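You operate a simulated robot arm through the tools that you are given. There is no shell and no other tool.

You are at the controls of a simulated two-armed robot. One attempt, no reset.

TASK
Stop feeder, then mill, then blower; turn the mode switch to Off.

It is judged by the outcome, as a careful person would: the job done as asked, and still so three seconds after it is handed in. It fails if anything else is knocked over, pushed out of place, dropped, spilled or broken.

THE ROBOT
Two 7-joint arms with fingered hands on one trunk that stands fixed in place. Base frame: the origin is at the foot of the trunk, x ahead of it, y to its left, z up. Readings come in mm, rad, newtons and seconds.
The left shoulder is at [21, 173, 1581], the right one opposite. With the tool pointing down near the work surface each hand reaches from about 340 to 740 mm from the base axis, measured 20 degrees to its own side. Payload 3.5 kg a hand.
The tool frame of a hand sits at the grasp point between the pads (the TCP): z along the fingers, y along the line on which they close. The tips reach 30 mm beyond it. The gripper opens to 104 mm. The gripper's body begins 35 mm behind the TCP. The gripper is a hand of 3 fingers: y runs from the thumb to the fingers, the wrist lies at [-15, -104, -178] in the tool frame, and closing takes about 1.5 s.
Orientation is that of the tool frame in the base frame, as a unit quaternion [w, x, y, z]. With the fingers straight down and the wrist toward the robot, the tool's x, y and z point along [0, 1, 0], [1, 0, 0] and [0, 0, -1] of the base frame.

THE INTERFACE
- The arms move only by the tool nudge_tool. It takes "left_series", "right_series" or both (then of equal length, played together; a hand with none holds still); each is a list that holds one entry, the list of rows, each a list of 6 numbers: the shift along the tool's x, y, z in mm, then the turn, a rotation vector about the tool's x, y, z in rad. In form: [[[x, y, z, ax, ay, az], ...]]. A call has 1 to 20 rows; each row shifts and turns the commanded pose from where the row before left it, along the tool's axes as they then stand. "left_claw" and "right_claw" are, for a hand that has rows, the opening, from 0 (shut) to 1 (fully open), set as the call begins (left out, the last holds). Each row takes 0.2 s and may step no farther than 50 mm and 0.15 rad from the row before; otherwise, or with a gripper value out of range, the whole call is refused. A pose out of reach is approached as far as the arm can. The call stops where the force on the tool passes 50 N (or 10 N more than at its start, if that is more) or the arm is blocked; 0.2 s more then pass. The fingers move at their own pace (about 72 mm/s each) and stop on an object; they squeeze with about 32 N. The grip force told is the motor's: it shows also when the fingers shut on nothing. Time passes only in rows, and 0.2 s behind the last, so rows that do not move let the fingers close. It gives the time, the measured TCP pose, the force on the tool (base axes), the opening and the grip force at its end, in the units of the frame above (readings bear some noise), with the torque about the TCP (base axes, N m) and any sound that the robot's microphone picked up.
- Cameras (640 x 400 px; columns grow to the right, rows downward): "scene" is now at [99.6, -22.4, 1769.9]; the picture's right is [-0.24, -0.97, 0.00], its down [-0.40, 0.10, -0.91] and it looks along [0.88, -0.22, -0.42] (base axes); focal length 345 px, centre (320, 200). "left" rides on the left gripper at [-64, -94, -117] in its tool frame; the picture's right is [-0.72, -0.33, 0.61], its down [0.64, -0.65, 0.40] and it looks along [0.27, 0.68, 0.68] (tool axes); focal length 238 px, centre (320, 200). "right" rides on the right gripper at [64, -94, -117] in its tool frame; the picture's right is [-0.72, 0.33, -0.61], its down [-0.64, -0.65, 0.40] and it looks along [-0.27, 0.68, 0.68] (tool axes); focal length 238 px, centre (320, 200).
- camera(camera): a new picture of that camera. It takes no simulated time.
- raise_lower(by): slides the trunk up (or, below 0, down) by that many mm; the arms and the scene camera ride with it, the base frame stays. It gives what a move gives, with no picture.
- curl_fingers(index, middle, thumb_bend, thumb_turn, hand): sets how far each is bent, from 0 (flat) to 1 (curled in); at 0.3 the hand is open as for a grip, at 0.7 the pads meet at the TCP. One left out holds its place. A second passes; each finger stops where it meets its share of the squeeze, and holds until it gets a number again. A gripper value or a shape takes the hand back. It gives what a move gives, with no picture; readings hold the bend of each and the force on the fingers (four entries, about 0 where the hand has none), thumb and palm. thumb_turn goes from beside the hand (0) to across from the fingers (1), as for a grip.
- preshape(shape, hand): the hand has 3 fingers and takes this shape, open, in about a second: jaw (thumb against the fingers, like two jaws); tri (thumb and two fingers); tip (a fingertip pinch); poke (one finger out to press); point (the index stretched); flat (the hand flat); cup (the hand cupped); fist (a fist). The gripper value then closes the fingers along that shape, each until it touches; the sizes above hold for jaw. It gives what a move gives, with no picture.
- head_to(pan, tilt): turns the head with the scene camera to pan (to the left, within 1.501 rad either way) and tilt (down, from -0.506 to 1.204), counted from straight ahead of the robot. It gives what a move gives.
- pixel_to_xyz(camera, pixels): for up to 12 pixels [column, row] of the newest picture of that camera ("zoom" is the newest enlarged one), the place [x, y, z] in the base frame of the surface seen there, good to about 3 mm. It takes no simulated time.
- zoom(camera, box): a new picture of the part [left, top, right, bottom] of that camera's present view, enlarged. It takes no simulated time.
- finish_job(): hands the job in; it is judged then, once.

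Leave the grippers open and the arms clear of the work at the hand-in unless told otherwise.

The tools are called after "Call:" by a JSON object that holds its "name" and its "arguments". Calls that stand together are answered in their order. nudge_tool: Moves the arms, as the interface text tells. Its arguments: {"type":"object","properties":{"left_series":{"type":"array","items":{"type":"array","items":{"type":"array","items":{"type":"number"}}}},"left_claw":{"type":"number"},"right_series":{"type":"array","items":{"type":"array","items":{"type":"array","items":{"type":"number"}}}},"right_claw":{"type":"number"}},"required":[]} The other tools are called the same way: raise_lower (by) slides the trunk up or down; preshape (shape, hand) gives the hand a shape; curl_fingers (index, middle, thumb_bend, thumb_turn, hand) moves the fingers one by one; head_to (pan, tilt) turns the head that bears the scene camera; camera (camera) takes a picture; pixel_to_xyz (camera, pixels) gives the place of the surface under pixels of a picture; zoom (camera, box) takes an enlarged picture of a part of a camera's view; finish_job () hands the job in.

At the start:

```text
time_s: 0.0
left_tcp_pos: [341.3, 64.2, 1651.3]
left_tool_rot: [0.001, 0.707, 0.707, 0.0]
left_force: [-0.2, -0.1, 0.0]
left_moment: [0.01, -0.02, -0.01]
left_gripper_width: 103.6
left_grip_force: 0.1
left_shape: jaw
left_bend: [0.3, 0.3, 0.3, 0.98]
left_finger forces: [0.0, 0.1, 0.1, 0.1, 0.0, 0.1]
right_tcp_pos: [339.9, -230.2, 1628.9]
right_tool_rot: [0.0, 0.708, 0.706, 0.0]
right_force: [-0.5, -1.2, -0.2]
right_moment: [-0.03, 0.01, 0.04]
right_gripper_width: 103.7
right_grip_force: 0.0
right_shape: jaw
right_bend: [0.3, 0.3, 0.3, 0.98]
right_finger forces: [0.0, 0.1, 0.0, 0.1, 0.1, 0.0]
trunk travel left (down, up): [-675.0, 79.0]
head pan, tilt: [-0.239, 0.429]
```

scene: 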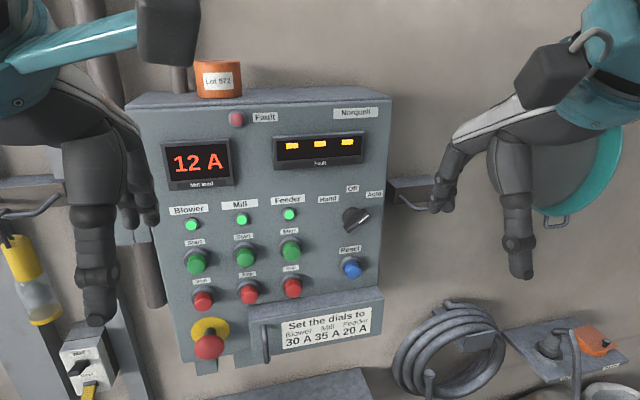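
right: 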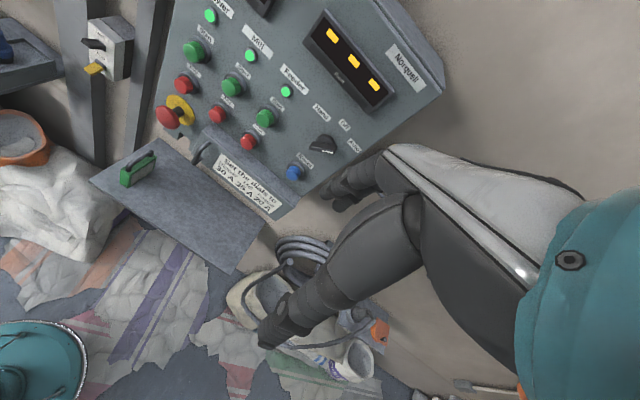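
left: 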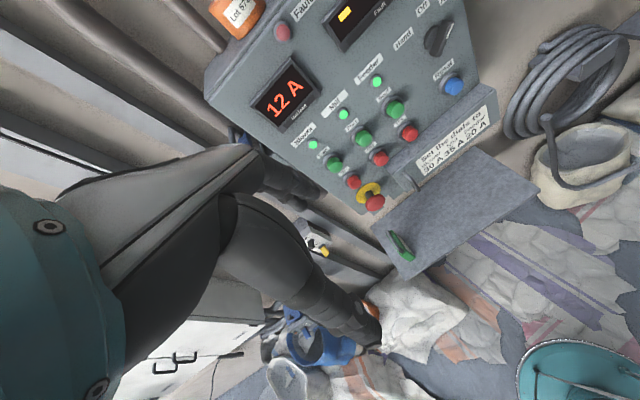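

I see a control panel with three columns (Blower, Mill, Feeder), green and red buttons, and a mode switch. I'll zoom in to read the labels and locate the parts.

Call:
{"name": "zoom", "arguments": {"camera": "scene", "box": [150, 170, 400, 326]}}

Call:
{"name": "zoom", "arguments": {"camera": "scene", "box": [130, 60, 400, 229]}}

Call:
{"name": "zoom", "arguments": {"camera": "scene", "box": [160, 250, 400, 400]}}

Call:
{"name": "pixel_to_xyz", "arguments": {"camera": "scene", "pixels": [[203, 299], [249, 293], [292, 287], [197, 261], [245, 256], [290, 250], [355, 218], [352, 267], [209, 345], [220, 225], [330, 240], [330, 190]]}}

```text
2.56 times, centred on (275, 248) of scene
```

zoom: 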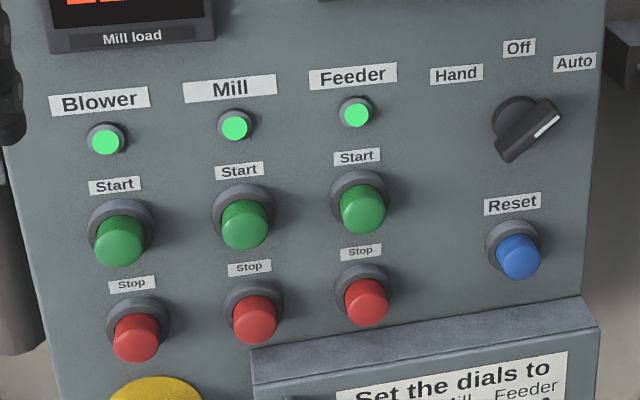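

```text
2.37 times, centred on (265, 144) of scene
```

zoom: 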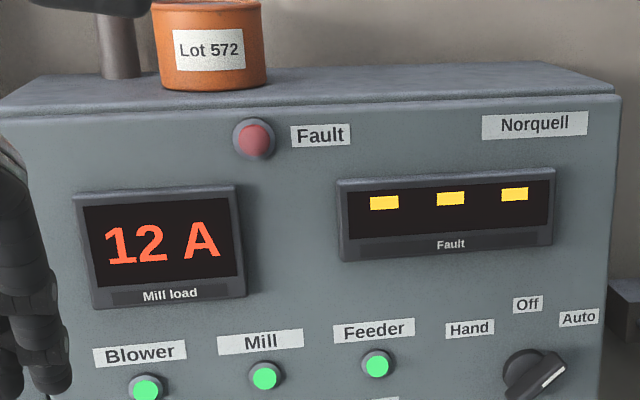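

```text
2.67 times, centred on (280, 325) of scene
```

zoom: 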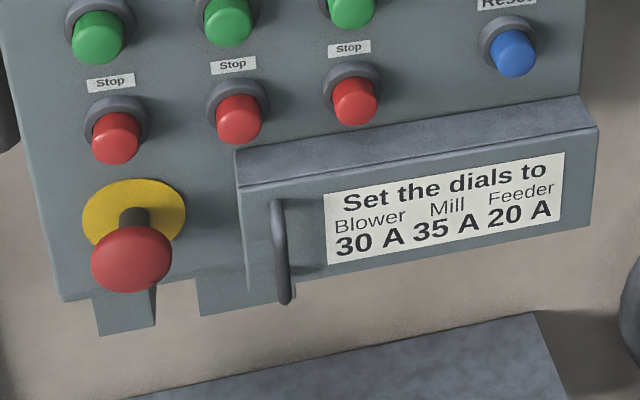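

```text
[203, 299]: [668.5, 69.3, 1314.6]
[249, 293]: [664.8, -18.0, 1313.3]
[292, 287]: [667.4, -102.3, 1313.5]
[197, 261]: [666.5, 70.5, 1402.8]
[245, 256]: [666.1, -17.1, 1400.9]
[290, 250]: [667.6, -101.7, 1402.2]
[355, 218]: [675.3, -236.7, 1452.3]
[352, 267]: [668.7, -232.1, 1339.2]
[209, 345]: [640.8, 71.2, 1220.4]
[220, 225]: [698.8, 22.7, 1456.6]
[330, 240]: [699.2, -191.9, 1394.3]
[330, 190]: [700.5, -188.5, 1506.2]
```

The labels are clear: Stop buttons are at the bottom red row, blower y≈69, mill y≈-18, feeder y≈-102, all at z≈1314. The switch now points to Auto. I'll shape the right hand for poking first and look at it.

Call:
{"name": "preshape", "arguments": {"hand": "right", "shape": "poke"}}

Call:
{"name": "camera", "arguments": {"camera": "scene"}}

Call:
{"name": "camera", "arguments": {"camera": "right"}}

```text
time_s: 0.9
left_tcp_pos: [341.8, 64.4, 1649.6]
left_tool_rot: [0.001, 0.707, 0.708, -0.001]
left_force: [-0.2, -0.4, 0.1]
left_moment: [-0.03, -0.02, 0.02]
left_gripper_width: 103.7
left_grip_force: 0.1
left_shape: jaw
left_bend: [0.3, 0.3, 0.3, 0.98]
left_finger forces: [0.0, 0.1, 0.1, 0.0, 0.0, 0.1]
right_tcp_pos: [341.4, -228.6, 1629.6]
right_tool_rot: [0.0, 0.708, 0.706, 0.001]
right_force: [0.5, -0.1, 0.5]
right_moment: [0.0, 0.03, -0.01]
right_gripper_width: 0.0
right_grip_force: 0.0
right_shape: poke
right_bend: [0.7, 0.7, 1.0, 1.0]
right_finger forces: [0.1, 0.1, 0.1, 0.0, 0.0, 0.1]
trunk travel left (down, up): [-675.0, 79.0]
head pan, tilt: [-0.239, 0.429]
```

```text
taken
```

scene: 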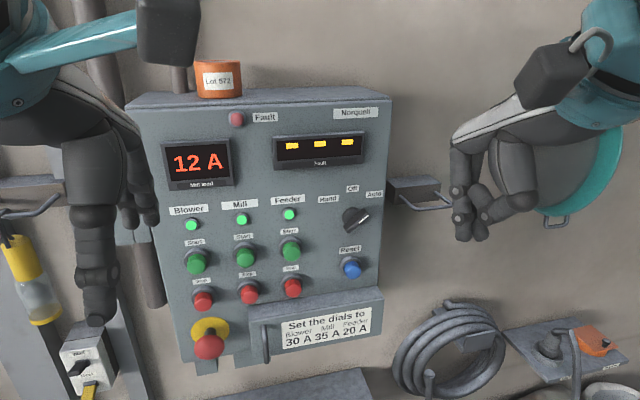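

```text
taken
```

right: 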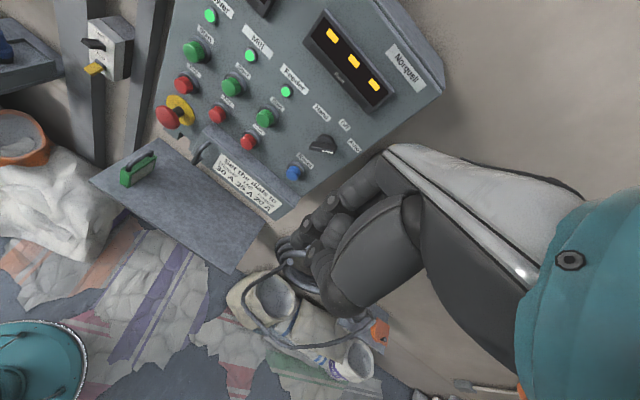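

Poke leaves both fingers bent at 0.7, clustered. I'll compare it with the "point" shape.

Call:
{"name": "preshape", "arguments": {"hand": "right", "shape": "point"}}

Call:
{"name": "zoom", "arguments": {"camera": "scene", "box": [400, 30, 640, 280]}}

Call:
{"name": "camera", "arguments": {"camera": "right"}}

Call:
{"name": "camera", "arguments": {"camera": "left"}}

```text
time_s: 1.8
left_tcp_pos: [340.5, 64.1, 1649.9]
left_tool_rot: [0.0, 0.707, 0.708, -0.001]
left_force: [-0.2, -0.5, 0.5]
left_moment: [0.02, 0.03, -0.01]
left_gripper_width: 103.5
left_grip_force: 0.1
left_shape: jaw
left_bend: [0.3, 0.3, 0.3, 0.98]
left_finger forces: [0.1, 0.1, 0.0, 0.0, 0.1, 0.1]
right_tcp_pos: [339.1, -228.6, 1628.9]
right_tool_rot: [0.001, 0.708, 0.706, 0.0]
right_force: [0.9, -0.1, 0.2]
right_moment: [-0.03, 0.05, 0.0]
right_gripper_width: 0.2
right_grip_force: 0.0
right_shape: point
right_bend: [0.2, 1.0, 0.98, 0.88]
right_finger forces: [0.1, 0.0, 0.0, 0.0, 0.0, 0.1]
trunk travel left (down, up): [-675.0, 79.0]
head pan, tilt: [-0.239, 0.429]
```

```text
1.60 times, centred on (520, 155) of scene
```

zoom: 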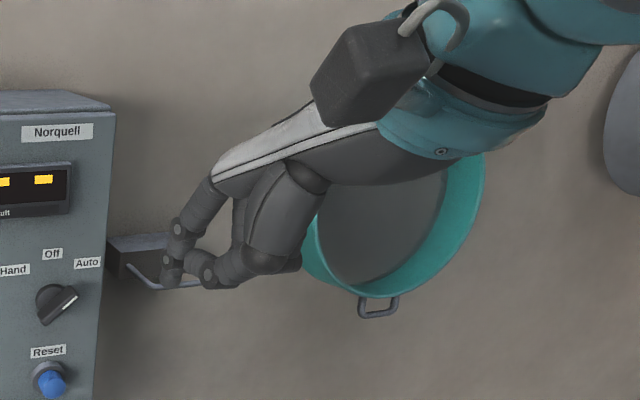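

```text
taken
```

right: 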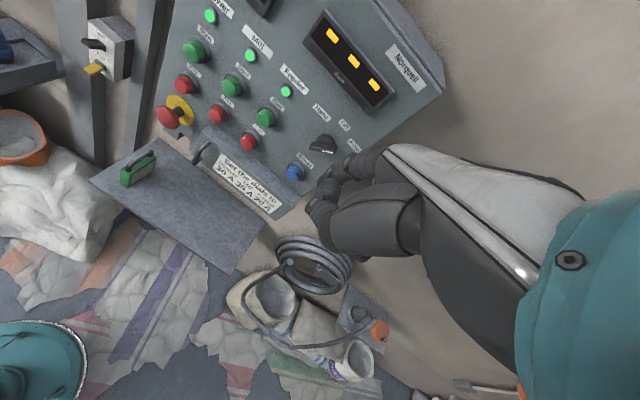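

```text
taken
```

left: 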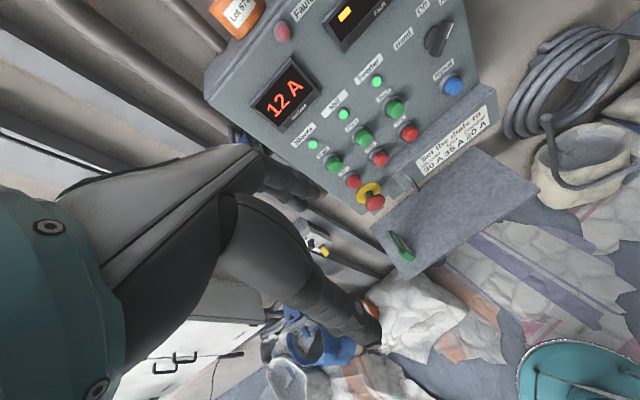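

The hand's pointing shape is set. Now I'll swing the right hand from pointing down to pointing at the panel (turning about tool x by −90°) while bringing it to about [500, -230, 1400], still 200 mm clear of the panel.

Call:
{"name": "nudge_tool", "arguments": {"right_series": [[[0, 14.5, 20.8, -0.1428, 0, 0], [0, 11.4, 22.7, -0.1428, 0, 0], [0, 8.0, 24.0, -0.1428, 0, 0], [0, 4.6, 24.9, -0.1428, 0, 0], [0, 0.9, 25.3, -0.1428, 0, 0], [0, -2.7, 25.2, -0.1428, 0, 0], [0, -6.2, 24.6, -0.1428, 0, 0], [0, -9.7, 23.4, -0.1428, 0, 0], [0, -12.9, 21.8, -0.1428, 0, 0], [0, -15.9, 19.8, -0.1428, 0, 0], [0, -18.5, 17.3, -0.1428, 0, 0], [0, 0, 0, 0, 0, 0]]]}}

Call:
{"name": "camera", "arguments": {"camera": "scene"}}

Call:
{"name": "camera", "arguments": {"camera": "right"}}

```text
time_s: 4.4
left_tcp_pos: [340.3, 65.4, 1651.2]
left_tool_rot: [0.0, 0.707, 0.707, -0.001]
left_force: [-1.0, -0.3, 0.1]
left_moment: [-0.03, 0.02, 0.01]
left_gripper_width: 103.6
left_grip_force: 0.1
left_shape: jaw
left_bend: [0.3, 0.3, 0.3, 0.98]
left_finger forces: [0.1, 0.1, 0.0, 0.0, 0.0, 0.0]
right_tcp_pos: [450.1, -229.1, 1539.3]
right_tool_rot: [0.247, 0.663, 0.661, 0.248]
right_force: [-0.2, 0.6, 1.0]
right_moment: [-0.03, 0.01, 0.0]
right_gripper_width: 0.1
right_grip_force: 0.1
right_shape: point
right_bend: [0.2, 1.0, 0.98, 0.88]
right_finger forces: [0.0, 0.0, 0.0, 0.0, 0.0, 0.0]
right hand out of reach, approached as far as the arm can: row 3, 4, 5, 6, 7, 8, 9, 10, 11
trunk travel left (down, up): [-675.0, 79.0]
head pan, tilt: [-0.239, 0.429]
```

```text
taken
```

scene: 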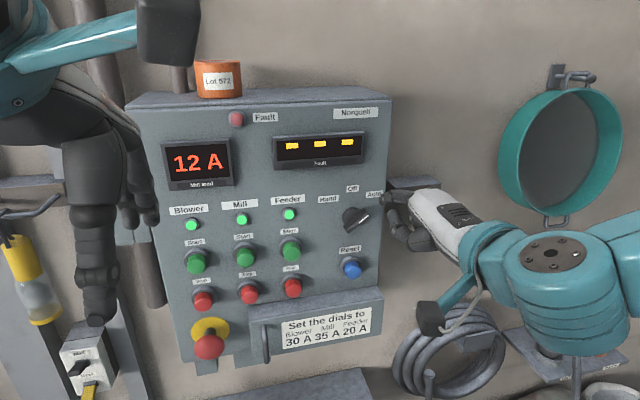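

```text
taken
```

right: 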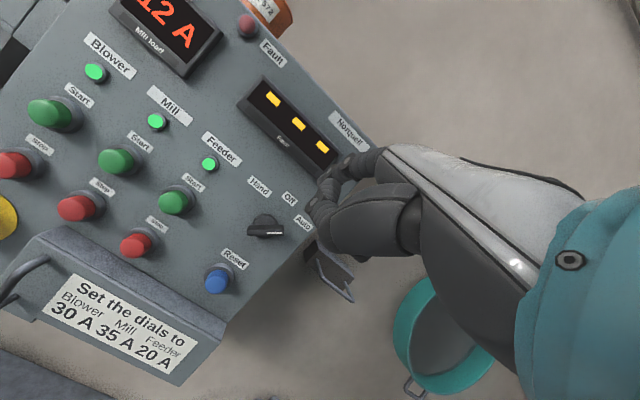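

The arm can't extend the wrist that far at this height; lowering the trunk will let the forearm rise to the panel. First I check where the obstacles below are (cover box, ledge at (300,390), hose coil at (440,350), e-stop at (209,345)).

Call:
{"name": "pixel_to_xyz", "arguments": {"camera": "scene", "pixels": [[330, 325], [300, 390], [265, 345], [440, 350], [550, 345], [340, 300], [590, 345], [110, 250], [95, 340], [20, 250], [433, 320], [560, 350]]}}

Call:
{"name": "head_to", "arguments": {"pan": -0.2, "tilt": 0.9}}

Call:
{"name": "camera", "arguments": {"camera": "scene"}}

```text
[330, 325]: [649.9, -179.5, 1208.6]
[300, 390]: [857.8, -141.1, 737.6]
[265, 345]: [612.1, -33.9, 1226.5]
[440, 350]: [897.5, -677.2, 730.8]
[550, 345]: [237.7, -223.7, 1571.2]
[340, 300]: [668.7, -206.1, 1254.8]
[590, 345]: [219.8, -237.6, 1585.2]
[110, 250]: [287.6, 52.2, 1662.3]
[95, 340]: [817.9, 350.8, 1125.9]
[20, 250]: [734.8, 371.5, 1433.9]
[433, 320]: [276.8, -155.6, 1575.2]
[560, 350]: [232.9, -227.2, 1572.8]
```

```text
time_s: 5.3
left_tcp_pos: [342.3, 64.1, 1650.4]
left_tool_rot: [0.0, 0.707, 0.708, -0.001]
left_force: [0.4, -0.1, 0.2]
left_moment: [-0.01, 0.0, -0.01]
left_gripper_width: 103.5
left_grip_force: 0.0
left_shape: jaw
left_bend: [0.3, 0.3, 0.3, 0.98]
left_finger forces: [0.0, 0.0, 0.0, 0.0, 0.0, 0.0]
right_tcp_pos: [450.2, -228.2, 1540.8]
right_tool_rot: [0.247, 0.664, 0.662, 0.246]
right_force: [1.2, 0.2, -0.4]
right_moment: [-0.01, -0.02, -0.01]
right_gripper_width: 0.1
right_grip_force: 0.0
right_shape: point
right_bend: [0.2, 1.0, 0.98, 0.88]
right_finger forces: [0.0, 0.0, 0.1, 0.0, 0.0, 0.0]
trunk travel left (down, up): [-675.0, 79.0]
head pan, tilt: [-0.201, 0.901]
```

```text
taken
```

scene: 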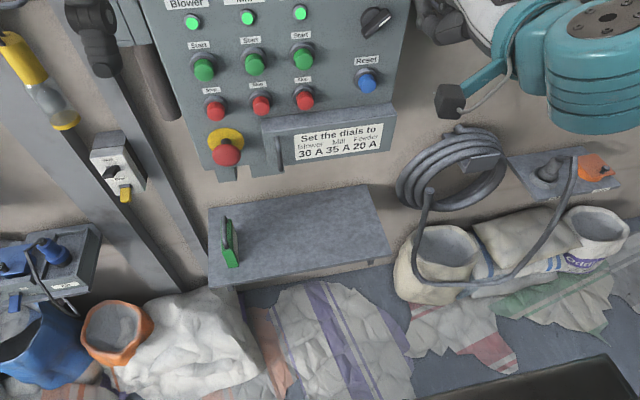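

There is free air in front of the panel and nothing under the arms near the robot. I'll lower the trunk 250 mm.

Call:
{"name": "raise_lower", "arguments": {"by": -250}}

Call:
{"name": "head_to", "arguments": {"pan": -0.239, "tilt": 0.2}}

Call:
{"name": "camera", "arguments": {"camera": "scene"}}

```text
time_s: 7.9
left_tcp_pos: [340.1, 63.8, 1400.2]
left_tool_rot: [0.001, 0.707, 0.707, 0.0]
left_force: [0.2, -0.1, -0.2]
left_moment: [-0.01, -0.02, 0.0]
left_gripper_width: 103.3
left_grip_force: 0.1
left_shape: jaw
left_bend: [0.3, 0.3, 0.3, 0.98]
left_finger forces: [0.0, 0.1, 0.0, 0.0, 0.0, 0.0]
right_tcp_pos: [465.3, -227.3, 1269.6]
right_tool_rot: [0.233, 0.669, 0.666, 0.233]
right_force: [0.4, 0.0, 0.1]
right_moment: [0.03, 0.01, -0.01]
right_gripper_width: 0.0
right_grip_force: 0.1
right_shape: point
right_bend: [0.2, 1.0, 0.98, 0.88]
right_finger forces: [0.1, 0.0, 0.0, 0.0, 0.0, 0.0]
trunk travel left (down, up): [-425.0, 329.0]
head pan, tilt: [-0.201, 0.901]
```

```text
time_s: 9.0
left_tcp_pos: [341.7, 64.4, 1399.7]
left_tool_rot: [0.0, 0.707, 0.707, 0.0]
left_force: [-0.2, -0.2, 0.6]
left_moment: [0.01, 0.0, 0.02]
left_gripper_width: 103.6
left_grip_force: 0.0
left_shape: jaw
left_bend: [0.3, 0.3, 0.3, 0.98]
left_finger forces: [0.1, 0.0, 0.0, 0.1, 0.1, 0.0]
right_tcp_pos: [465.7, -227.7, 1268.4]
right_tool_rot: [0.233, 0.669, 0.667, 0.233]
right_force: [-0.5, 0.0, -0.2]
right_moment: [0.03, -0.02, 0.01]
right_gripper_width: 0.0
right_grip_force: 0.0
right_shape: point
right_bend: [0.2, 1.0, 0.98, 0.88]
right_finger forces: [0.1, 0.1, 0.0, 0.1, 0.0, 0.0]
trunk travel left (down, up): [-425.0, 329.0]
head pan, tilt: [-0.239, 0.201]
```

```text
taken
```

scene: 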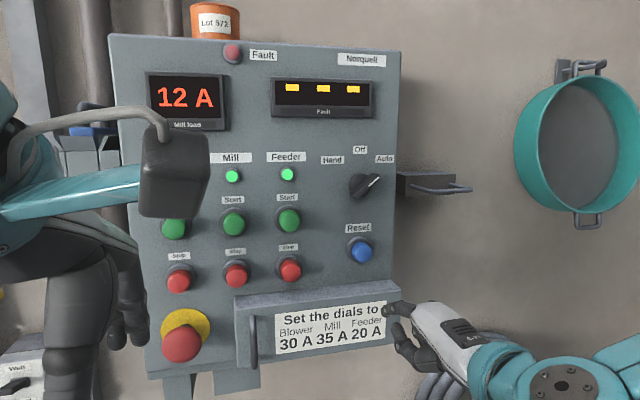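

The right hand stopped short of the turned pose. I'll test by moving the commanded pose up 90 mm along tool y, safely away from the panel.

Call:
{"name": "nudge_tool", "arguments": {"right_series": [[[0, 30, 0, 0, 0, 0], [0, 30, 0, 0, 0, 0], [0, 30, 0, 0, 0, 0], [0, 0, 0, 0, 0, 0]]]}}

```text
time_s: 10.0
left_tcp_pos: [341.4, 64.2, 1400.4]
left_tool_rot: [0.001, 0.707, 0.707, -0.002]
left_force: [0.2, -0.5, 0.5]
left_moment: [0.01, 0.02, 0.0]
left_gripper_width: 104.0
left_grip_force: 0.0
left_shape: jaw
left_bend: [0.3, 0.3, 0.3, 0.98]
left_finger forces: [0.0, 0.0, 0.0, 0.0, 0.0, 0.0]
right_tcp_pos: [536.1, -228.1, 1326.4]
right_tool_rot: [0.233, 0.668, 0.667, 0.233]
right_force: [0.1, 0.5, 0.5]
right_moment: [0.01, -0.01, 0.01]
right_gripper_width: 0.1
right_grip_force: 0.1
right_shape: point
right_bend: [0.2, 1.0, 0.98, 0.88]
right_finger forces: [0.0, 0.0, 0.1, 0.0, 0.0, 0.0]
trunk travel left (down, up): [-425.0, 329.0]
head pan, tilt: [-0.239, 0.201]
```

Good: the commanded pose follows what was actually reached, and the hand now moved freely. Next I turn it another 0.53 rad toward the panel while staying at the same place.

Call:
{"name": "nudge_tool", "arguments": {"right_series": [[[0, 0, 0, -0.1325, 0, 0], [0, 0, 0, -0.1325, 0, 0], [0, 0, 0, -0.1325, 0, 0], [0, 0, 0, -0.1325, 0, 0], [0, 0, 0, 0, 0, 0]]]}}

Call:
{"name": "camera", "arguments": {"camera": "scene"}}

Call:
{"name": "camera", "arguments": {"camera": "right"}}

```text
time_s: 11.2
left_tcp_pos: [340.3, 64.1, 1400.1]
left_tool_rot: [0.001, 0.707, 0.707, -0.001]
left_force: [0.5, -0.6, -0.1]
left_moment: [-0.01, 0.03, -0.01]
left_gripper_width: 103.6
left_grip_force: 0.0
left_shape: jaw
left_bend: [0.3, 0.3, 0.3, 0.98]
left_finger forces: [0.1, 0.0, 0.0, 0.1, 0.0, 0.0]
right_tcp_pos: [535.0, -227.1, 1325.8]
right_tool_rot: [0.277, 0.652, 0.649, 0.276]
right_force: [-0.1, -0.6, -0.5]
right_moment: [0.02, -0.04, 0.02]
right_gripper_width: 0.1
right_grip_force: 0.2
right_shape: point
right_bend: [0.2, 1.0, 0.98, 0.88]
right_finger forces: [0.1, 0.0, 0.0, 0.1, 0.0, 0.1]
right hand out of reach, approached as far as the arm can: row 2, 3, 4
trunk travel left (down, up): [-425.0, 329.0]
head pan, tilt: [-0.239, 0.201]
```

```text
taken
```

scene: 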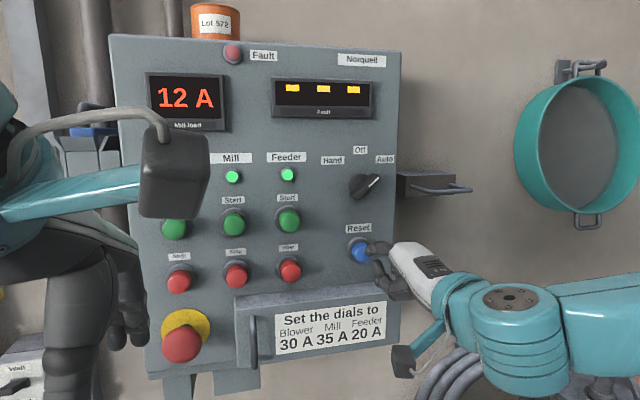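

```text
taken
```

right: 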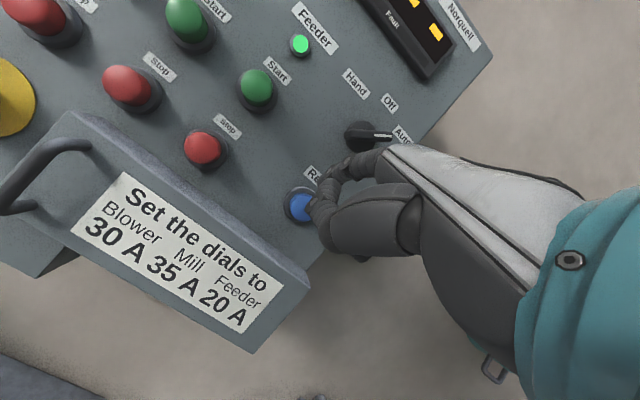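

The wrist limit is at about 46° of tilt, but the hand axis itself is nearly horizontal now, so a stretched index should point at the panel. I'll flatten the index fully and look closely.

Call:
{"name": "curl_fingers", "arguments": {"hand": "right", "index": 0.0, "middle": 1.0}}

Call:
{"name": "zoom", "arguments": {"camera": "scene", "box": [300, 200, 500, 325]}}

Call:
{"name": "camera", "arguments": {"camera": "right"}}

Call:
{"name": "camera", "arguments": {"camera": "left"}}

```text
time_s: 12.2
left_tcp_pos: [340.6, 64.3, 1400.6]
left_tool_rot: [0.0, 0.707, 0.707, -0.001]
left_force: [0.2, -0.1, -0.1]
left_moment: [0.02, -0.01, 0.04]
left_gripper_width: 103.7
left_grip_force: 0.0
left_shape: jaw
left_bend: [0.3, 0.3, 0.3, 0.98]
left_finger forces: [0.0, 0.0, 0.1, 0.0, 0.0, 0.1]
right_tcp_pos: [535.7, -227.4, 1325.4]
right_tool_rot: [0.276, 0.652, 0.65, 0.276]
right_force: [-0.5, -0.6, 0.1]
right_moment: [-0.01, 0.0, 0.04]
right_gripper_width: 50.6
right_grip_force: 0.0
right_shape: fingers
right_bend: [0.0, 1.0, 0.98, 0.88]
right_finger forces: [0.1, 0.1, 0.0, 0.0, 0.1, 0.0]
trunk travel left (down, up): [-425.0, 329.0]
head pan, tilt: [-0.239, 0.201]
```

```text
3.20 times, centred on (400, 262) of scene
```

zoom: 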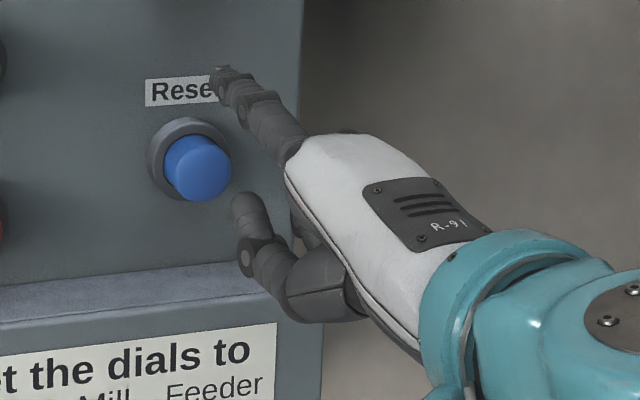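

```text
taken
```

right: 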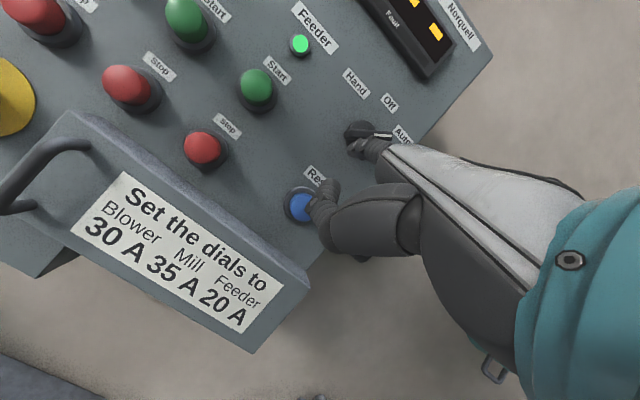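

```text
taken
```

left: 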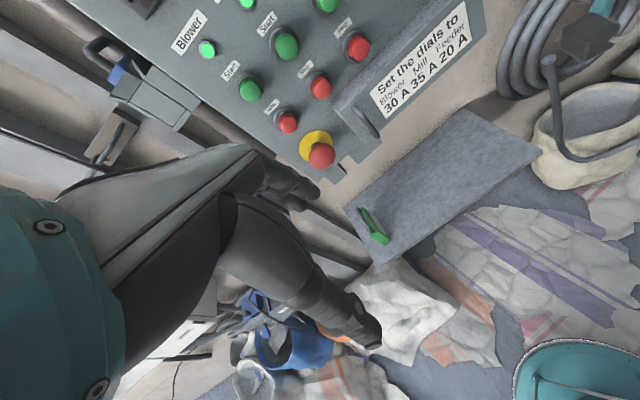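

The index now sticks out forward and up. I'll measure the positions of its tip (zoom (220,74)) and along the finger, thumb, etc.

Call:
{"name": "pixel_to_xyz", "arguments": {"camera": "zoom", "pixels": [[218, 74], [224, 78], [240, 95], [265, 110], [285, 135], [250, 215], [262, 265], [300, 290], [340, 150], [400, 200], [222, 70]]}}

```text
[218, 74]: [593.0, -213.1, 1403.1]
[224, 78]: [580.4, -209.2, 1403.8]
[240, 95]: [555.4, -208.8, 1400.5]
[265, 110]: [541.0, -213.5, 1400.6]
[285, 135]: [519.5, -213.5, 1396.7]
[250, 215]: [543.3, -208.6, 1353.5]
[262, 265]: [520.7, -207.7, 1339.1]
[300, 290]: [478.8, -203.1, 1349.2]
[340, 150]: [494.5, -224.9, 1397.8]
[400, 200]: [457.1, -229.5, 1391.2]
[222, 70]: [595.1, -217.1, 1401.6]
```

Index tip sits about +60 mm in x, +9 in y, +72 in z from the TCP, finger horizontal. The thumb hangs about 50–70 mm below, which could approach the cover handle. I'll tuck the thumb beside the hand and look again, along with the handle geometry.

Call:
{"name": "curl_fingers", "arguments": {"hand": "right", "thumb_turn": 0.0}}

Call:
{"name": "camera", "arguments": {"camera": "scene"}}

Call:
{"name": "pixel_to_xyz", "arguments": {"camera": "scene", "pixels": [[252, 320], [253, 340], [254, 362], [250, 316], [280, 297], [280, 302], [236, 300], [182, 345], [182, 330], [290, 271], [236, 275], [180, 282]]}}

Call:
{"name": "zoom", "arguments": {"camera": "scene", "box": [300, 200, 500, 325]}}

```text
time_s: 13.2
left_tcp_pos: [341.8, 65.0, 1400.6]
left_tool_rot: [0.0, 0.707, 0.707, 0.0]
left_force: [0.1, 0.2, -0.1]
left_moment: [-0.03, 0.01, -0.02]
left_gripper_width: 103.6
left_grip_force: 0.0
left_shape: jaw
left_bend: [0.3, 0.3, 0.3, 0.98]
left_finger forces: [0.0, 0.0, 0.1, 0.0, 0.0, 0.0]
right_tcp_pos: [535.7, -227.3, 1325.4]
right_tool_rot: [0.277, 0.652, 0.649, 0.276]
right_force: [0.1, 0.7, -0.2]
right_moment: [0.01, 0.02, 0.03]
right_gripper_width: 56.9
right_grip_force: 0.0
right_shape: fingers
right_bend: [0.0, 1.0, 0.98, 0.0]
right_finger forces: [0.1, 0.0, 0.1, 0.1, 0.0, 0.1]
trunk travel left (down, up): [-425.0, 329.0]
head pan, tilt: [-0.239, 0.201]
```

```text
taken
```

scene: 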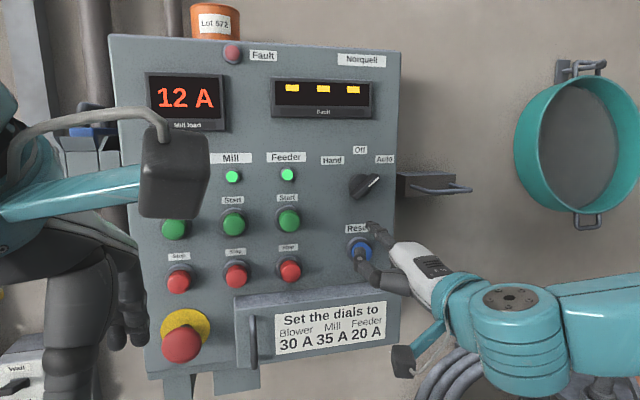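

```text
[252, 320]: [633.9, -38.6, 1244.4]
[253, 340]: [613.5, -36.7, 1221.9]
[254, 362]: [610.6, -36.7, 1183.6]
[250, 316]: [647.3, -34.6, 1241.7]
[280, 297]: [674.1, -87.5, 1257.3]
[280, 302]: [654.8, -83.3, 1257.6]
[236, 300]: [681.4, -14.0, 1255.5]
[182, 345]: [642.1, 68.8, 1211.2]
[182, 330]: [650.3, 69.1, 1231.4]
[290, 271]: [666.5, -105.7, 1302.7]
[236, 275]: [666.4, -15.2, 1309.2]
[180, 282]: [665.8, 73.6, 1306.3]
```

```text
3.20 times, centred on (400, 262) of scene
```

zoom: 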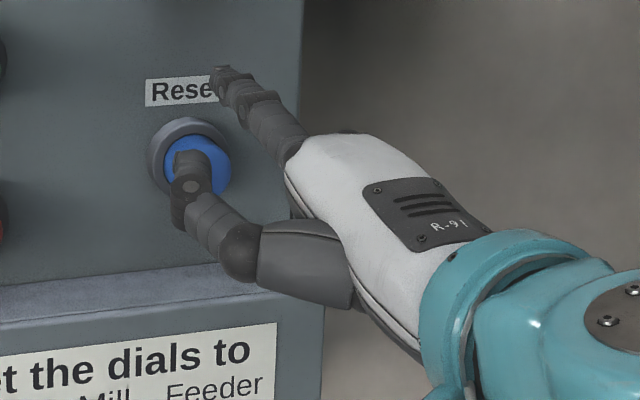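

The bent-across thumb was tidier (tip stays ~50 mm behind the index tip). I'll restore it, move the left arm 200 mm to the left out of the way, and then lower the trunk 84 mm so the index tip is at Stop height (z≈1312).

Call:
{"name": "curl_fingers", "arguments": {"hand": "right", "thumb_turn": 0.9, "thumb_bend": 1.0}}

Call:
{"name": "nudge_tool", "arguments": {"left_series": [[[40, 0, 0, 0, 0, 0], [40, 0, 0, 0, 0, 0], [40, 0, 0, 0, 0, 0], [40, 0, 0, 0, 0, 0], [40, 0, 0, 0, 0, 0], [0, 0, 0, 0, 0, 0]]]}}

Call:
{"name": "raise_lower", "arguments": {"by": -84}}

Call:
{"name": "camera", "arguments": {"camera": "scene"}}

```text
time_s: 14.2
left_tcp_pos: [339.9, 65.3, 1399.4]
left_tool_rot: [0.001, 0.708, 0.706, 0.0]
left_force: [0.1, -0.2, -0.1]
left_moment: [0.0, -0.02, 0.02]
left_gripper_width: 103.7
left_grip_force: 0.1
left_shape: jaw
left_bend: [0.3, 0.3, 0.3, 0.98]
left_finger forces: [0.1, 0.1, 0.1, 0.0, 0.0, 0.0]
right_tcp_pos: [536.3, -228.2, 1325.7]
right_tool_rot: [0.276, 0.651, 0.65, 0.277]
right_force: [0.2, 0.1, -0.3]
right_moment: [0.03, 0.02, 0.03]
right_gripper_width: 45.9
right_grip_force: 0.0
right_shape: fingers
right_bend: [0.0, 1.0, 1.0, 0.92]
right_finger forces: [0.1, 0.1, 0.1, 0.0, 0.0, 0.1]
trunk travel left (down, up): [-425.0, 329.0]
head pan, tilt: [-0.239, 0.201]
```

```text
time_s: 15.6
left_tcp_pos: [341.3, 263.6, 1400.7]
left_tool_rot: [0.0, 0.707, 0.707, 0.0]
left_force: [-0.6, 0.2, 0.2]
left_moment: [0.02, -0.03, 0.03]
left_gripper_width: 103.5
left_grip_force: 0.0
left_shape: jaw
left_bend: [0.3, 0.3, 0.3, 0.98]
left_finger forces: [0.1, 0.0, 0.0, 0.0, 0.0, 0.0]
right_tcp_pos: [536.3, -229.0, 1325.9]
right_tool_rot: [0.277, 0.652, 0.65, 0.276]
right_force: [-0.4, -0.2, 0.2]
right_moment: [-0.03, -0.01, 0.03]
right_gripper_width: 46.4
right_grip_force: 0.1
right_shape: fingers
right_bend: [0.0, 1.0, 1.0, 0.92]
right_finger forces: [0.1, 0.1, 0.0, 0.0, 0.1, 0.0]
trunk travel left (down, up): [-425.0, 329.0]
head pan, tilt: [-0.239, 0.201]
```

```text
time_s: 16.8
left_tcp_pos: [340.0, 264.2, 1315.8]
left_tool_rot: [0.001, 0.707, 0.707, 0.0]
left_force: [0.1, -0.8, 0.1]
left_moment: [-0.03, 0.0, 0.03]
left_gripper_width: 103.7
left_grip_force: 0.0
left_shape: jaw
left_bend: [0.3, 0.3, 0.3, 0.98]
left_finger forces: [0.0, 0.0, 0.0, 0.1, 0.0, 0.0]
right_tcp_pos: [534.5, -228.2, 1241.8]
right_tool_rot: [0.276, 0.652, 0.65, 0.276]
right_force: [1.4, 0.2, -0.1]
right_moment: [-0.01, -0.03, 0.02]
right_gripper_width: 46.2
right_grip_force: 0.1
right_shape: fingers
right_bend: [0.0, 1.0, 1.0, 0.92]
right_finger forces: [0.0, 0.0, 0.1, 0.0, 0.0, 0.1]
trunk travel left (down, up): [-341.0, 413.0]
head pan, tilt: [-0.239, 0.201]
```

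```text
taken
```

scene: 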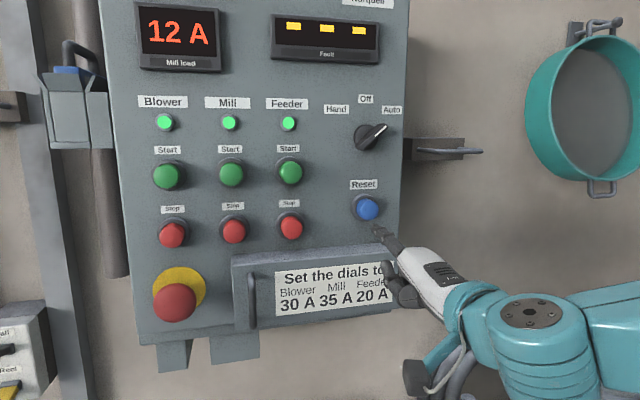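

The way is clear. Next I shift the hand 115 mm to the left (tool x) to line the index up with the feeder Stop, then check from close up.

Call:
{"name": "nudge_tool", "arguments": {"right_series": [[[29, 0, 0, 0, 0, 0], [29, 0, 0, 0, 0, 0], [29, 0, 0, 0, 0, 0], [28, 0, 0, 0, 0, 0], [0, 10.4, 10.8, 0, 0, 0], [0, 10.4, 10.8, 0, 0, 0], [0, 0, 0, 0, 0, 0]]]}}

Call:
{"name": "zoom", "arguments": {"camera": "scene", "box": [200, 160, 400, 285]}}

Call:
{"name": "camera", "arguments": {"camera": "right"}}

```text
time_s: 18.4
left_tcp_pos: [340.7, 264.8, 1316.6]
left_tool_rot: [0.001, 0.707, 0.707, -0.001]
left_force: [0.6, 0.6, -0.3]
left_moment: [-0.02, 0.01, -0.02]
left_gripper_width: 103.6
left_grip_force: 0.1
left_shape: jaw
left_bend: [0.3, 0.3, 0.3, 0.98]
left_finger forces: [0.0, 0.0, 0.0, 0.0, 0.0, 0.0]
right_tcp_pos: [566.2, -113.2, 1241.0]
right_tool_rot: [0.276, 0.652, 0.65, 0.276]
right_force: [0.9, -0.2, -0.3]
right_moment: [0.0, -0.03, -0.02]
right_gripper_width: 46.2
right_grip_force: 0.1
right_shape: fingers
right_bend: [0.0, 1.0, 1.0, 0.92]
right_finger forces: [0.1, 0.0, 0.0, 0.1, 0.0, 0.0]
trunk travel left (down, up): [-341.0, 413.0]
head pan, tilt: [-0.239, 0.201]
```

```text
3.20 times, centred on (300, 222) of scene
```

zoom: 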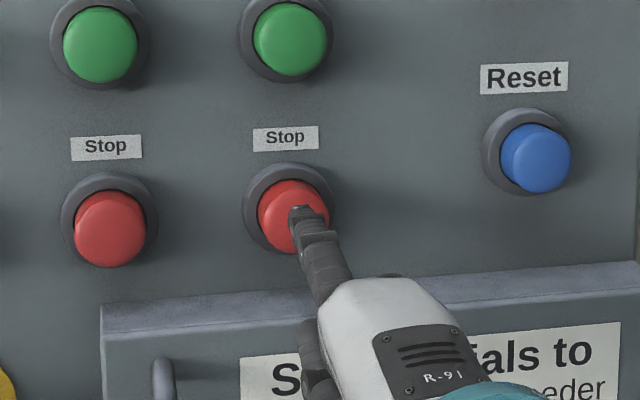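

```text
taken
```

right: 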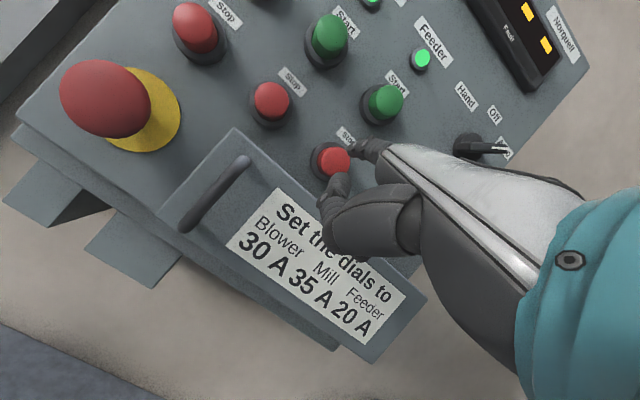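

The fingertip (zoom (300,210)) looks in line with the feeder Stop. I measure both to check the alignment.

Call:
{"name": "pixel_to_xyz", "arguments": {"camera": "zoom", "pixels": [[300, 209], [308, 222], [318, 240], [270, 215], [280, 190], [318, 195], [275, 235], [110, 228], [294, 172], [292, 217], [340, 290]]}}

```text
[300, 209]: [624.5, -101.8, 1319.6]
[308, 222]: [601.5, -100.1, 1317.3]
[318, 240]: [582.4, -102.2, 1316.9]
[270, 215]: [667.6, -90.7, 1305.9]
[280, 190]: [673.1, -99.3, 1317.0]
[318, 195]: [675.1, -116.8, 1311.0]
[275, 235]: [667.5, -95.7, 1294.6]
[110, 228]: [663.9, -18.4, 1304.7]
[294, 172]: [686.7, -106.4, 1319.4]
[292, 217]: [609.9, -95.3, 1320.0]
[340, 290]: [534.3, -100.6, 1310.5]
```

The button's centre is about z 1305, y −103; the fingertip centre is about z 1313. I lower it 7 mm and advance 36 mm toward the cap (x≈665).

Call:
{"name": "nudge_tool", "arguments": {"right_series": [[[0, -5.0, 4.9, 0, 0, 0], [0, 6.26, 6.46, 0, 0, 0], [0, 6.26, 6.46, 0, 0, 0], [0, 6.26, 6.46, 0, 0, 0], [0, 6.26, 6.46, 0, 0, 0], [0, 0, 0, 0, 0, 0]]]}}

Call:
{"name": "zoom", "arguments": {"camera": "scene", "box": [140, 90, 400, 252]}}

```text
time_s: 19.8
left_tcp_pos: [341.0, 263.6, 1316.1]
left_tool_rot: [0.001, 0.708, 0.707, -0.001]
left_force: [-0.5, 0.0, -0.2]
left_moment: [0.03, -0.05, 0.01]
left_gripper_width: 103.4
left_grip_force: 0.0
left_shape: jaw
left_bend: [0.3, 0.3, 0.3, 0.98]
left_finger forces: [0.1, 0.1, 0.0, 0.0, 0.0, 0.0]
right_tcp_pos: [603.7, -112.7, 1232.7]
right_tool_rot: [0.276, 0.652, 0.65, 0.276]
right_force: [-3.3, -0.3, 0.1]
right_moment: [0.0, -0.18, 0.07]
right_gripper_width: 45.9
right_grip_force: 1.6
right_shape: fingers
right_bend: [0.0, 1.0, 1.0, 0.92]
right_finger forces: [2.9, 0.1, 0.0, 0.1, 0.0, 0.1]
trunk travel left (down, up): [-341.0, 413.0]
head pan, tilt: [-0.239, 0.201]
```

```text
2.46 times, centred on (270, 171) of scene
```

zoom: 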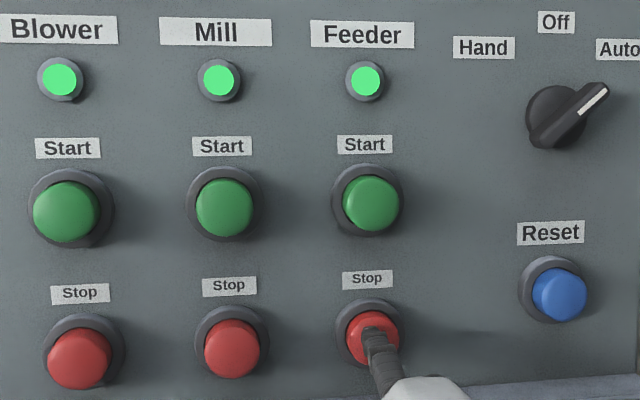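

Light contact (3 N) on the feeder Stop. I press in another 6 mm in small steps.

Call:
{"name": "nudge_tool", "arguments": {"right_series": [[[0, 1.4, 1.44, 0, 0, 0], [0, 1.4, 1.44, 0, 0, 0], [0, 1.4, 1.44, 0, 0, 0]]]}}

Call:
{"name": "zoom", "arguments": {"camera": "scene", "box": [140, 90, 400, 252]}}

```text
time_s: 20.6
left_tcp_pos: [339.4, 264.0, 1316.4]
left_tool_rot: [0.0, 0.707, 0.707, -0.001]
left_force: [0.3, 0.6, 0.1]
left_moment: [0.0, 0.0, -0.03]
left_gripper_width: 103.5
left_grip_force: 0.0
left_shape: jaw
left_bend: [0.3, 0.3, 0.3, 0.98]
left_finger forces: [0.1, 0.0, 0.0, 0.0, 0.0, 0.1]
right_tcp_pos: [609.7, -113.2, 1234.6]
right_tool_rot: [0.277, 0.652, 0.65, 0.276]
right_force: [-4.5, -0.5, -1.4]
right_moment: [0.03, -0.29, 0.05]
right_gripper_width: 45.7
right_grip_force: 2.8
right_shape: fingers
right_bend: [0.0, 1.0, 1.0, 0.92]
right_finger forces: [4.9, 0.0, 0.0, 0.0, 0.1, 0.0]
trunk travel left (down, up): [-341.0, 413.0]
head pan, tilt: [-0.239, 0.201]
```

```text
2.46 times, centred on (270, 171) of scene
```

zoom: 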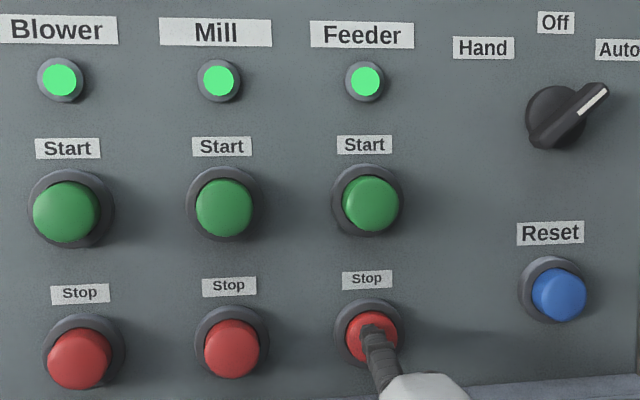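

The button is moving in (5 N) but the feeder lamp is still lit. I press further in small steps.

Call:
{"name": "nudge_tool", "arguments": {"right_series": [[[0, 1.4, 1.44, 0, 0, 0], [0, 1.4, 1.44, 0, 0, 0]]]}}

Call:
{"name": "zoom", "arguments": {"camera": "scene", "box": [140, 90, 400, 252]}}

```text
time_s: 21.2
left_tcp_pos: [340.4, 264.5, 1315.9]
left_tool_rot: [0.0, 0.707, 0.707, -0.001]
left_force: [-0.2, -0.3, 0.3]
left_moment: [0.02, -0.02, -0.01]
left_gripper_width: 103.6
left_grip_force: 0.0
left_shape: jaw
left_bend: [0.3, 0.3, 0.3, 0.98]
left_finger forces: [0.0, 0.0, 0.1, 0.0, 0.0, 0.1]
right_tcp_pos: [611.7, -112.4, 1235.2]
right_tool_rot: [0.276, 0.652, 0.65, 0.276]
right_force: [-7.3, 0.1, -1.7]
right_moment: [0.0, -0.37, 0.04]
right_gripper_width: 45.3
right_grip_force: 3.1
right_shape: fingers
right_bend: [0.0, 1.0, 1.0, 0.92]
right_finger forces: [6.5, 0.1, 0.0, 0.0, 0.0, 0.0]
trunk travel left (down, up): [-341.0, 413.0]
head pan, tilt: [-0.239, 0.201]
heard: click
```

```text
2.46 times, centred on (270, 171) of scene
```

zoom: 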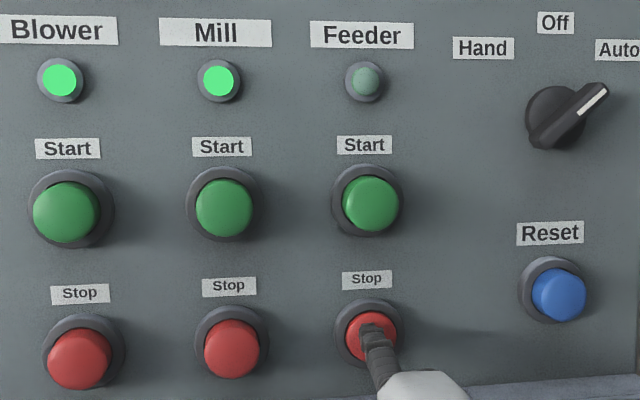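

A click, and the Feeder lamp went out. I back off 45 mm and check the lamps and mill-load display before going on.

Call:
{"name": "nudge_tool", "arguments": {"right_series": [[[0, -6.26, -6.46, 0, 0, 0], [0, -6.26, -6.46, 0, 0, 0], [0, -6.26, -6.46, 0, 0, 0], [0, -6.26, -6.46, 0, 0, 0], [0, -6.26, -6.46, 0, 0, 0], [0, 0, 0, 0, 0, 0]]]}}

Call:
{"name": "camera", "arguments": {"camera": "scene"}}

```text
time_s: 22.6
left_tcp_pos: [340.1, 264.6, 1316.2]
left_tool_rot: [0.002, 0.707, 0.707, -0.001]
left_force: [0.2, 0.6, -0.1]
left_moment: [0.02, 0.0, 0.03]
left_gripper_width: 103.5
left_grip_force: 0.1
left_shape: jaw
left_bend: [0.3, 0.3, 0.3, 0.98]
left_finger forces: [0.0, 0.0, 0.0, 0.0, 0.1, 0.0]
right_tcp_pos: [568.2, -114.2, 1234.7]
right_tool_rot: [0.276, 0.651, 0.65, 0.277]
right_force: [0.1, 0.2, -0.3]
right_moment: [-0.02, -0.05, 0.0]
right_gripper_width: 46.2
right_grip_force: 0.0
right_shape: fingers
right_bend: [0.0, 1.0, 1.0, 0.92]
right_finger forces: [0.0, 0.1, 0.0, 0.1, 0.0, 0.1]
trunk travel left (down, up): [-341.0, 413.0]
head pan, tilt: [-0.239, 0.201]
```

```text
taken
```

scene: 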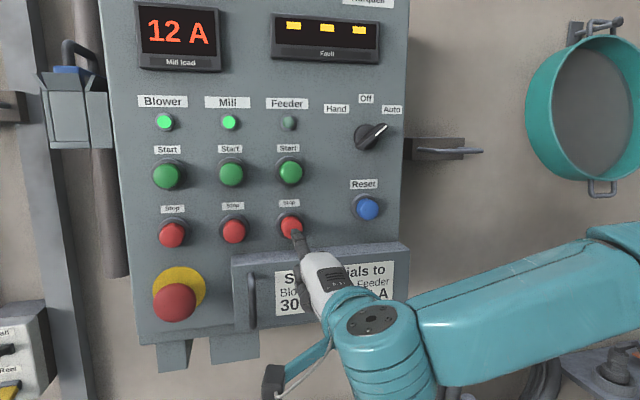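

Feeder is off; the others still run. The display still reads 12 A. I shift 85.5 mm left to the mill Stop (y≈−18).

Call:
{"name": "nudge_tool", "arguments": {"right_series": [[[28.5, 0, 0, 0, 0, 0], [28.5, 0, 0, 0, 0, 0], [28.5, 0, 0, 0, 0, 0], [0, 0, 0, 0, 0, 0]]]}}

Call:
{"name": "zoom", "arguments": {"camera": "scene", "box": [140, 160, 340, 285]}}

Call:
{"name": "camera", "arguments": {"camera": "right"}}

Call:
{"name": "camera", "arguments": {"camera": "left"}}

```text
time_s: 23.6
left_tcp_pos: [341.1, 264.5, 1316.4]
left_tool_rot: [0.001, 0.707, 0.707, 0.0]
left_force: [-0.3, -0.5, 0.9]
left_moment: [0.01, -0.01, 0.02]
left_gripper_width: 103.5
left_grip_force: 0.1
left_shape: jaw
left_bend: [0.3, 0.3, 0.3, 0.98]
left_finger forces: [0.0, 0.0, 0.0, 0.1, 0.0, 0.0]
right_tcp_pos: [556.6, -93.6, 1241.5]
right_tool_rot: [0.276, 0.652, 0.65, 0.276]
right_force: [0.5, 0.1, 1.2]
right_moment: [0.0, 0.03, -0.01]
right_gripper_width: 46.1
right_grip_force: 0.1
right_shape: fingers
right_bend: [0.0, 1.0, 1.0, 0.92]
right_finger forces: [0.1, 0.1, 0.0, 0.0, 0.1, 0.0]
right hand out of reach, approached as far as the arm can: row 1, 2, 3
trunk travel left (down, up): [-341.0, 413.0]
head pan, tilt: [-0.239, 0.201]
```

```text
3.20 times, centred on (240, 222) of scene
```

zoom: 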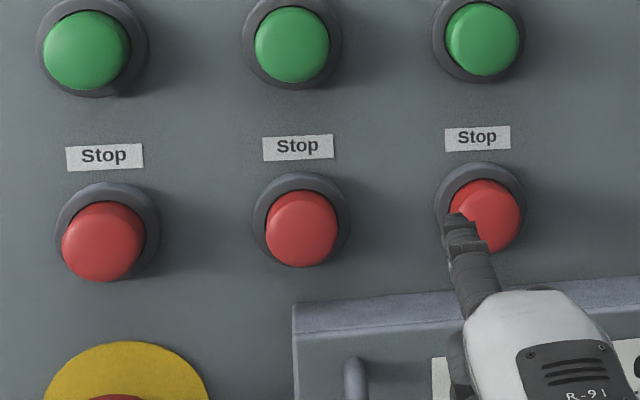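

```text
taken
```

right: 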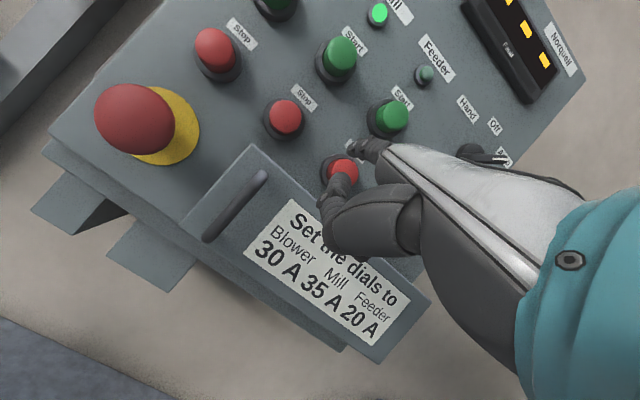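

```text
taken
```

left: 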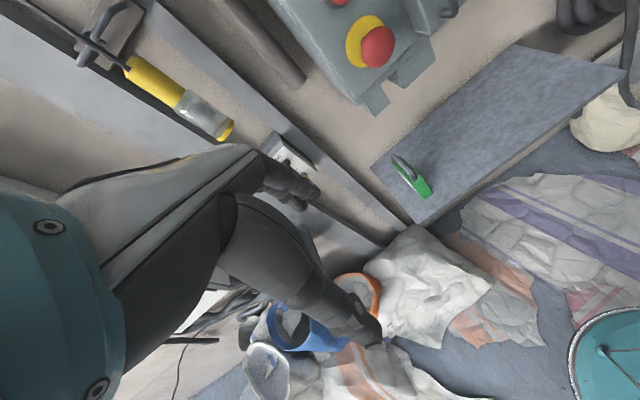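

The arm hit its limit moving left with this orientation. I'll yaw the hand to the left about 0.3 rad (and ease the tilt 0.1), so the finger reaches left while the wrist stays right; I'm well back from the panel.

Call:
{"name": "nudge_tool", "arguments": {"right_series": [[[5, 0, -5, 0.035, 0.0718, -0.0696], [15, 0, 0, 0.035, 0.0718, -0.0696], [15, 0, 0, 0.035, 0.0718, -0.0696], [10, 0, 0, 0, 0, 0], [0, 0, 0, 0, 0, 0]]]}}

Call:
{"name": "zoom", "arguments": {"camera": "scene", "box": [140, 160, 340, 285]}}

Call:
{"name": "camera", "arguments": {"camera": "right"}}

```text
time_s: 24.8
left_tcp_pos: [339.9, 264.2, 1316.4]
left_tool_rot: [0.0, 0.706, 0.708, -0.001]
left_force: [0.1, 0.6, 0.8]
left_moment: [0.02, -0.01, 0.01]
left_gripper_width: 103.6
left_grip_force: 0.2
left_shape: jaw
left_bend: [0.3, 0.3, 0.3, 0.98]
left_finger forces: [0.0, 0.1, 0.1, 0.0, 0.0, 0.0]
right_tcp_pos: [546.4, -50.1, 1244.8]
right_tool_rot: [0.198, 0.561, 0.754, 0.28]
right_force: [-0.2, 0.0, -0.2]
right_moment: [0.01, -0.01, 0.02]
right_gripper_width: 45.9
right_grip_force: 0.1
right_shape: fingers
right_bend: [0.0, 1.0, 1.0, 0.92]
right_finger forces: [0.0, 0.0, 0.0, 0.0, 0.0, 0.0]
trunk travel left (down, up): [-341.0, 413.0]
head pan, tilt: [-0.239, 0.201]
```

```text
3.20 times, centred on (240, 222) of scene
```

zoom: 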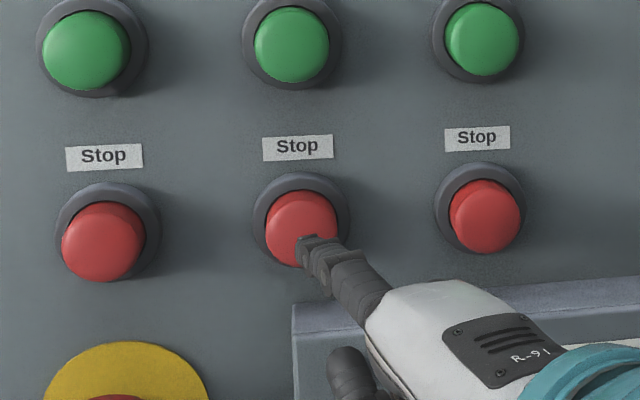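

```text
taken
```

right: 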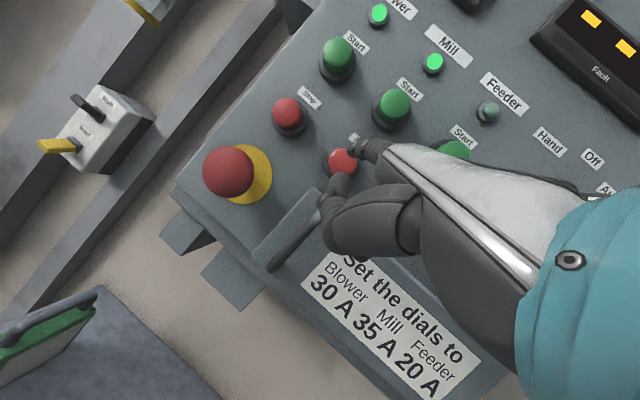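

The orientation is reachable now and the tip is near the mill Stop. I measure the tip (zoom (306,244)), finger, thumb and button.

Call:
{"name": "pixel_to_xyz", "arguments": {"camera": "zoom", "pixels": [[302, 242], [308, 242], [325, 262], [350, 280], [345, 360], [345, 390], [302, 228], [290, 210], [104, 242], [358, 370], [310, 238]]}}

```text
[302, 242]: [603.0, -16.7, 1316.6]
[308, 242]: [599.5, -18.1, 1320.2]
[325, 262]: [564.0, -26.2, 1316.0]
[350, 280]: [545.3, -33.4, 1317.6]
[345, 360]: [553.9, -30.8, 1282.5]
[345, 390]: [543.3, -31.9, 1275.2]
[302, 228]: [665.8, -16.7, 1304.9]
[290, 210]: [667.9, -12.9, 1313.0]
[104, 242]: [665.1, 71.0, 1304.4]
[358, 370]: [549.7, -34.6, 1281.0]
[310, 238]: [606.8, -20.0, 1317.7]
```

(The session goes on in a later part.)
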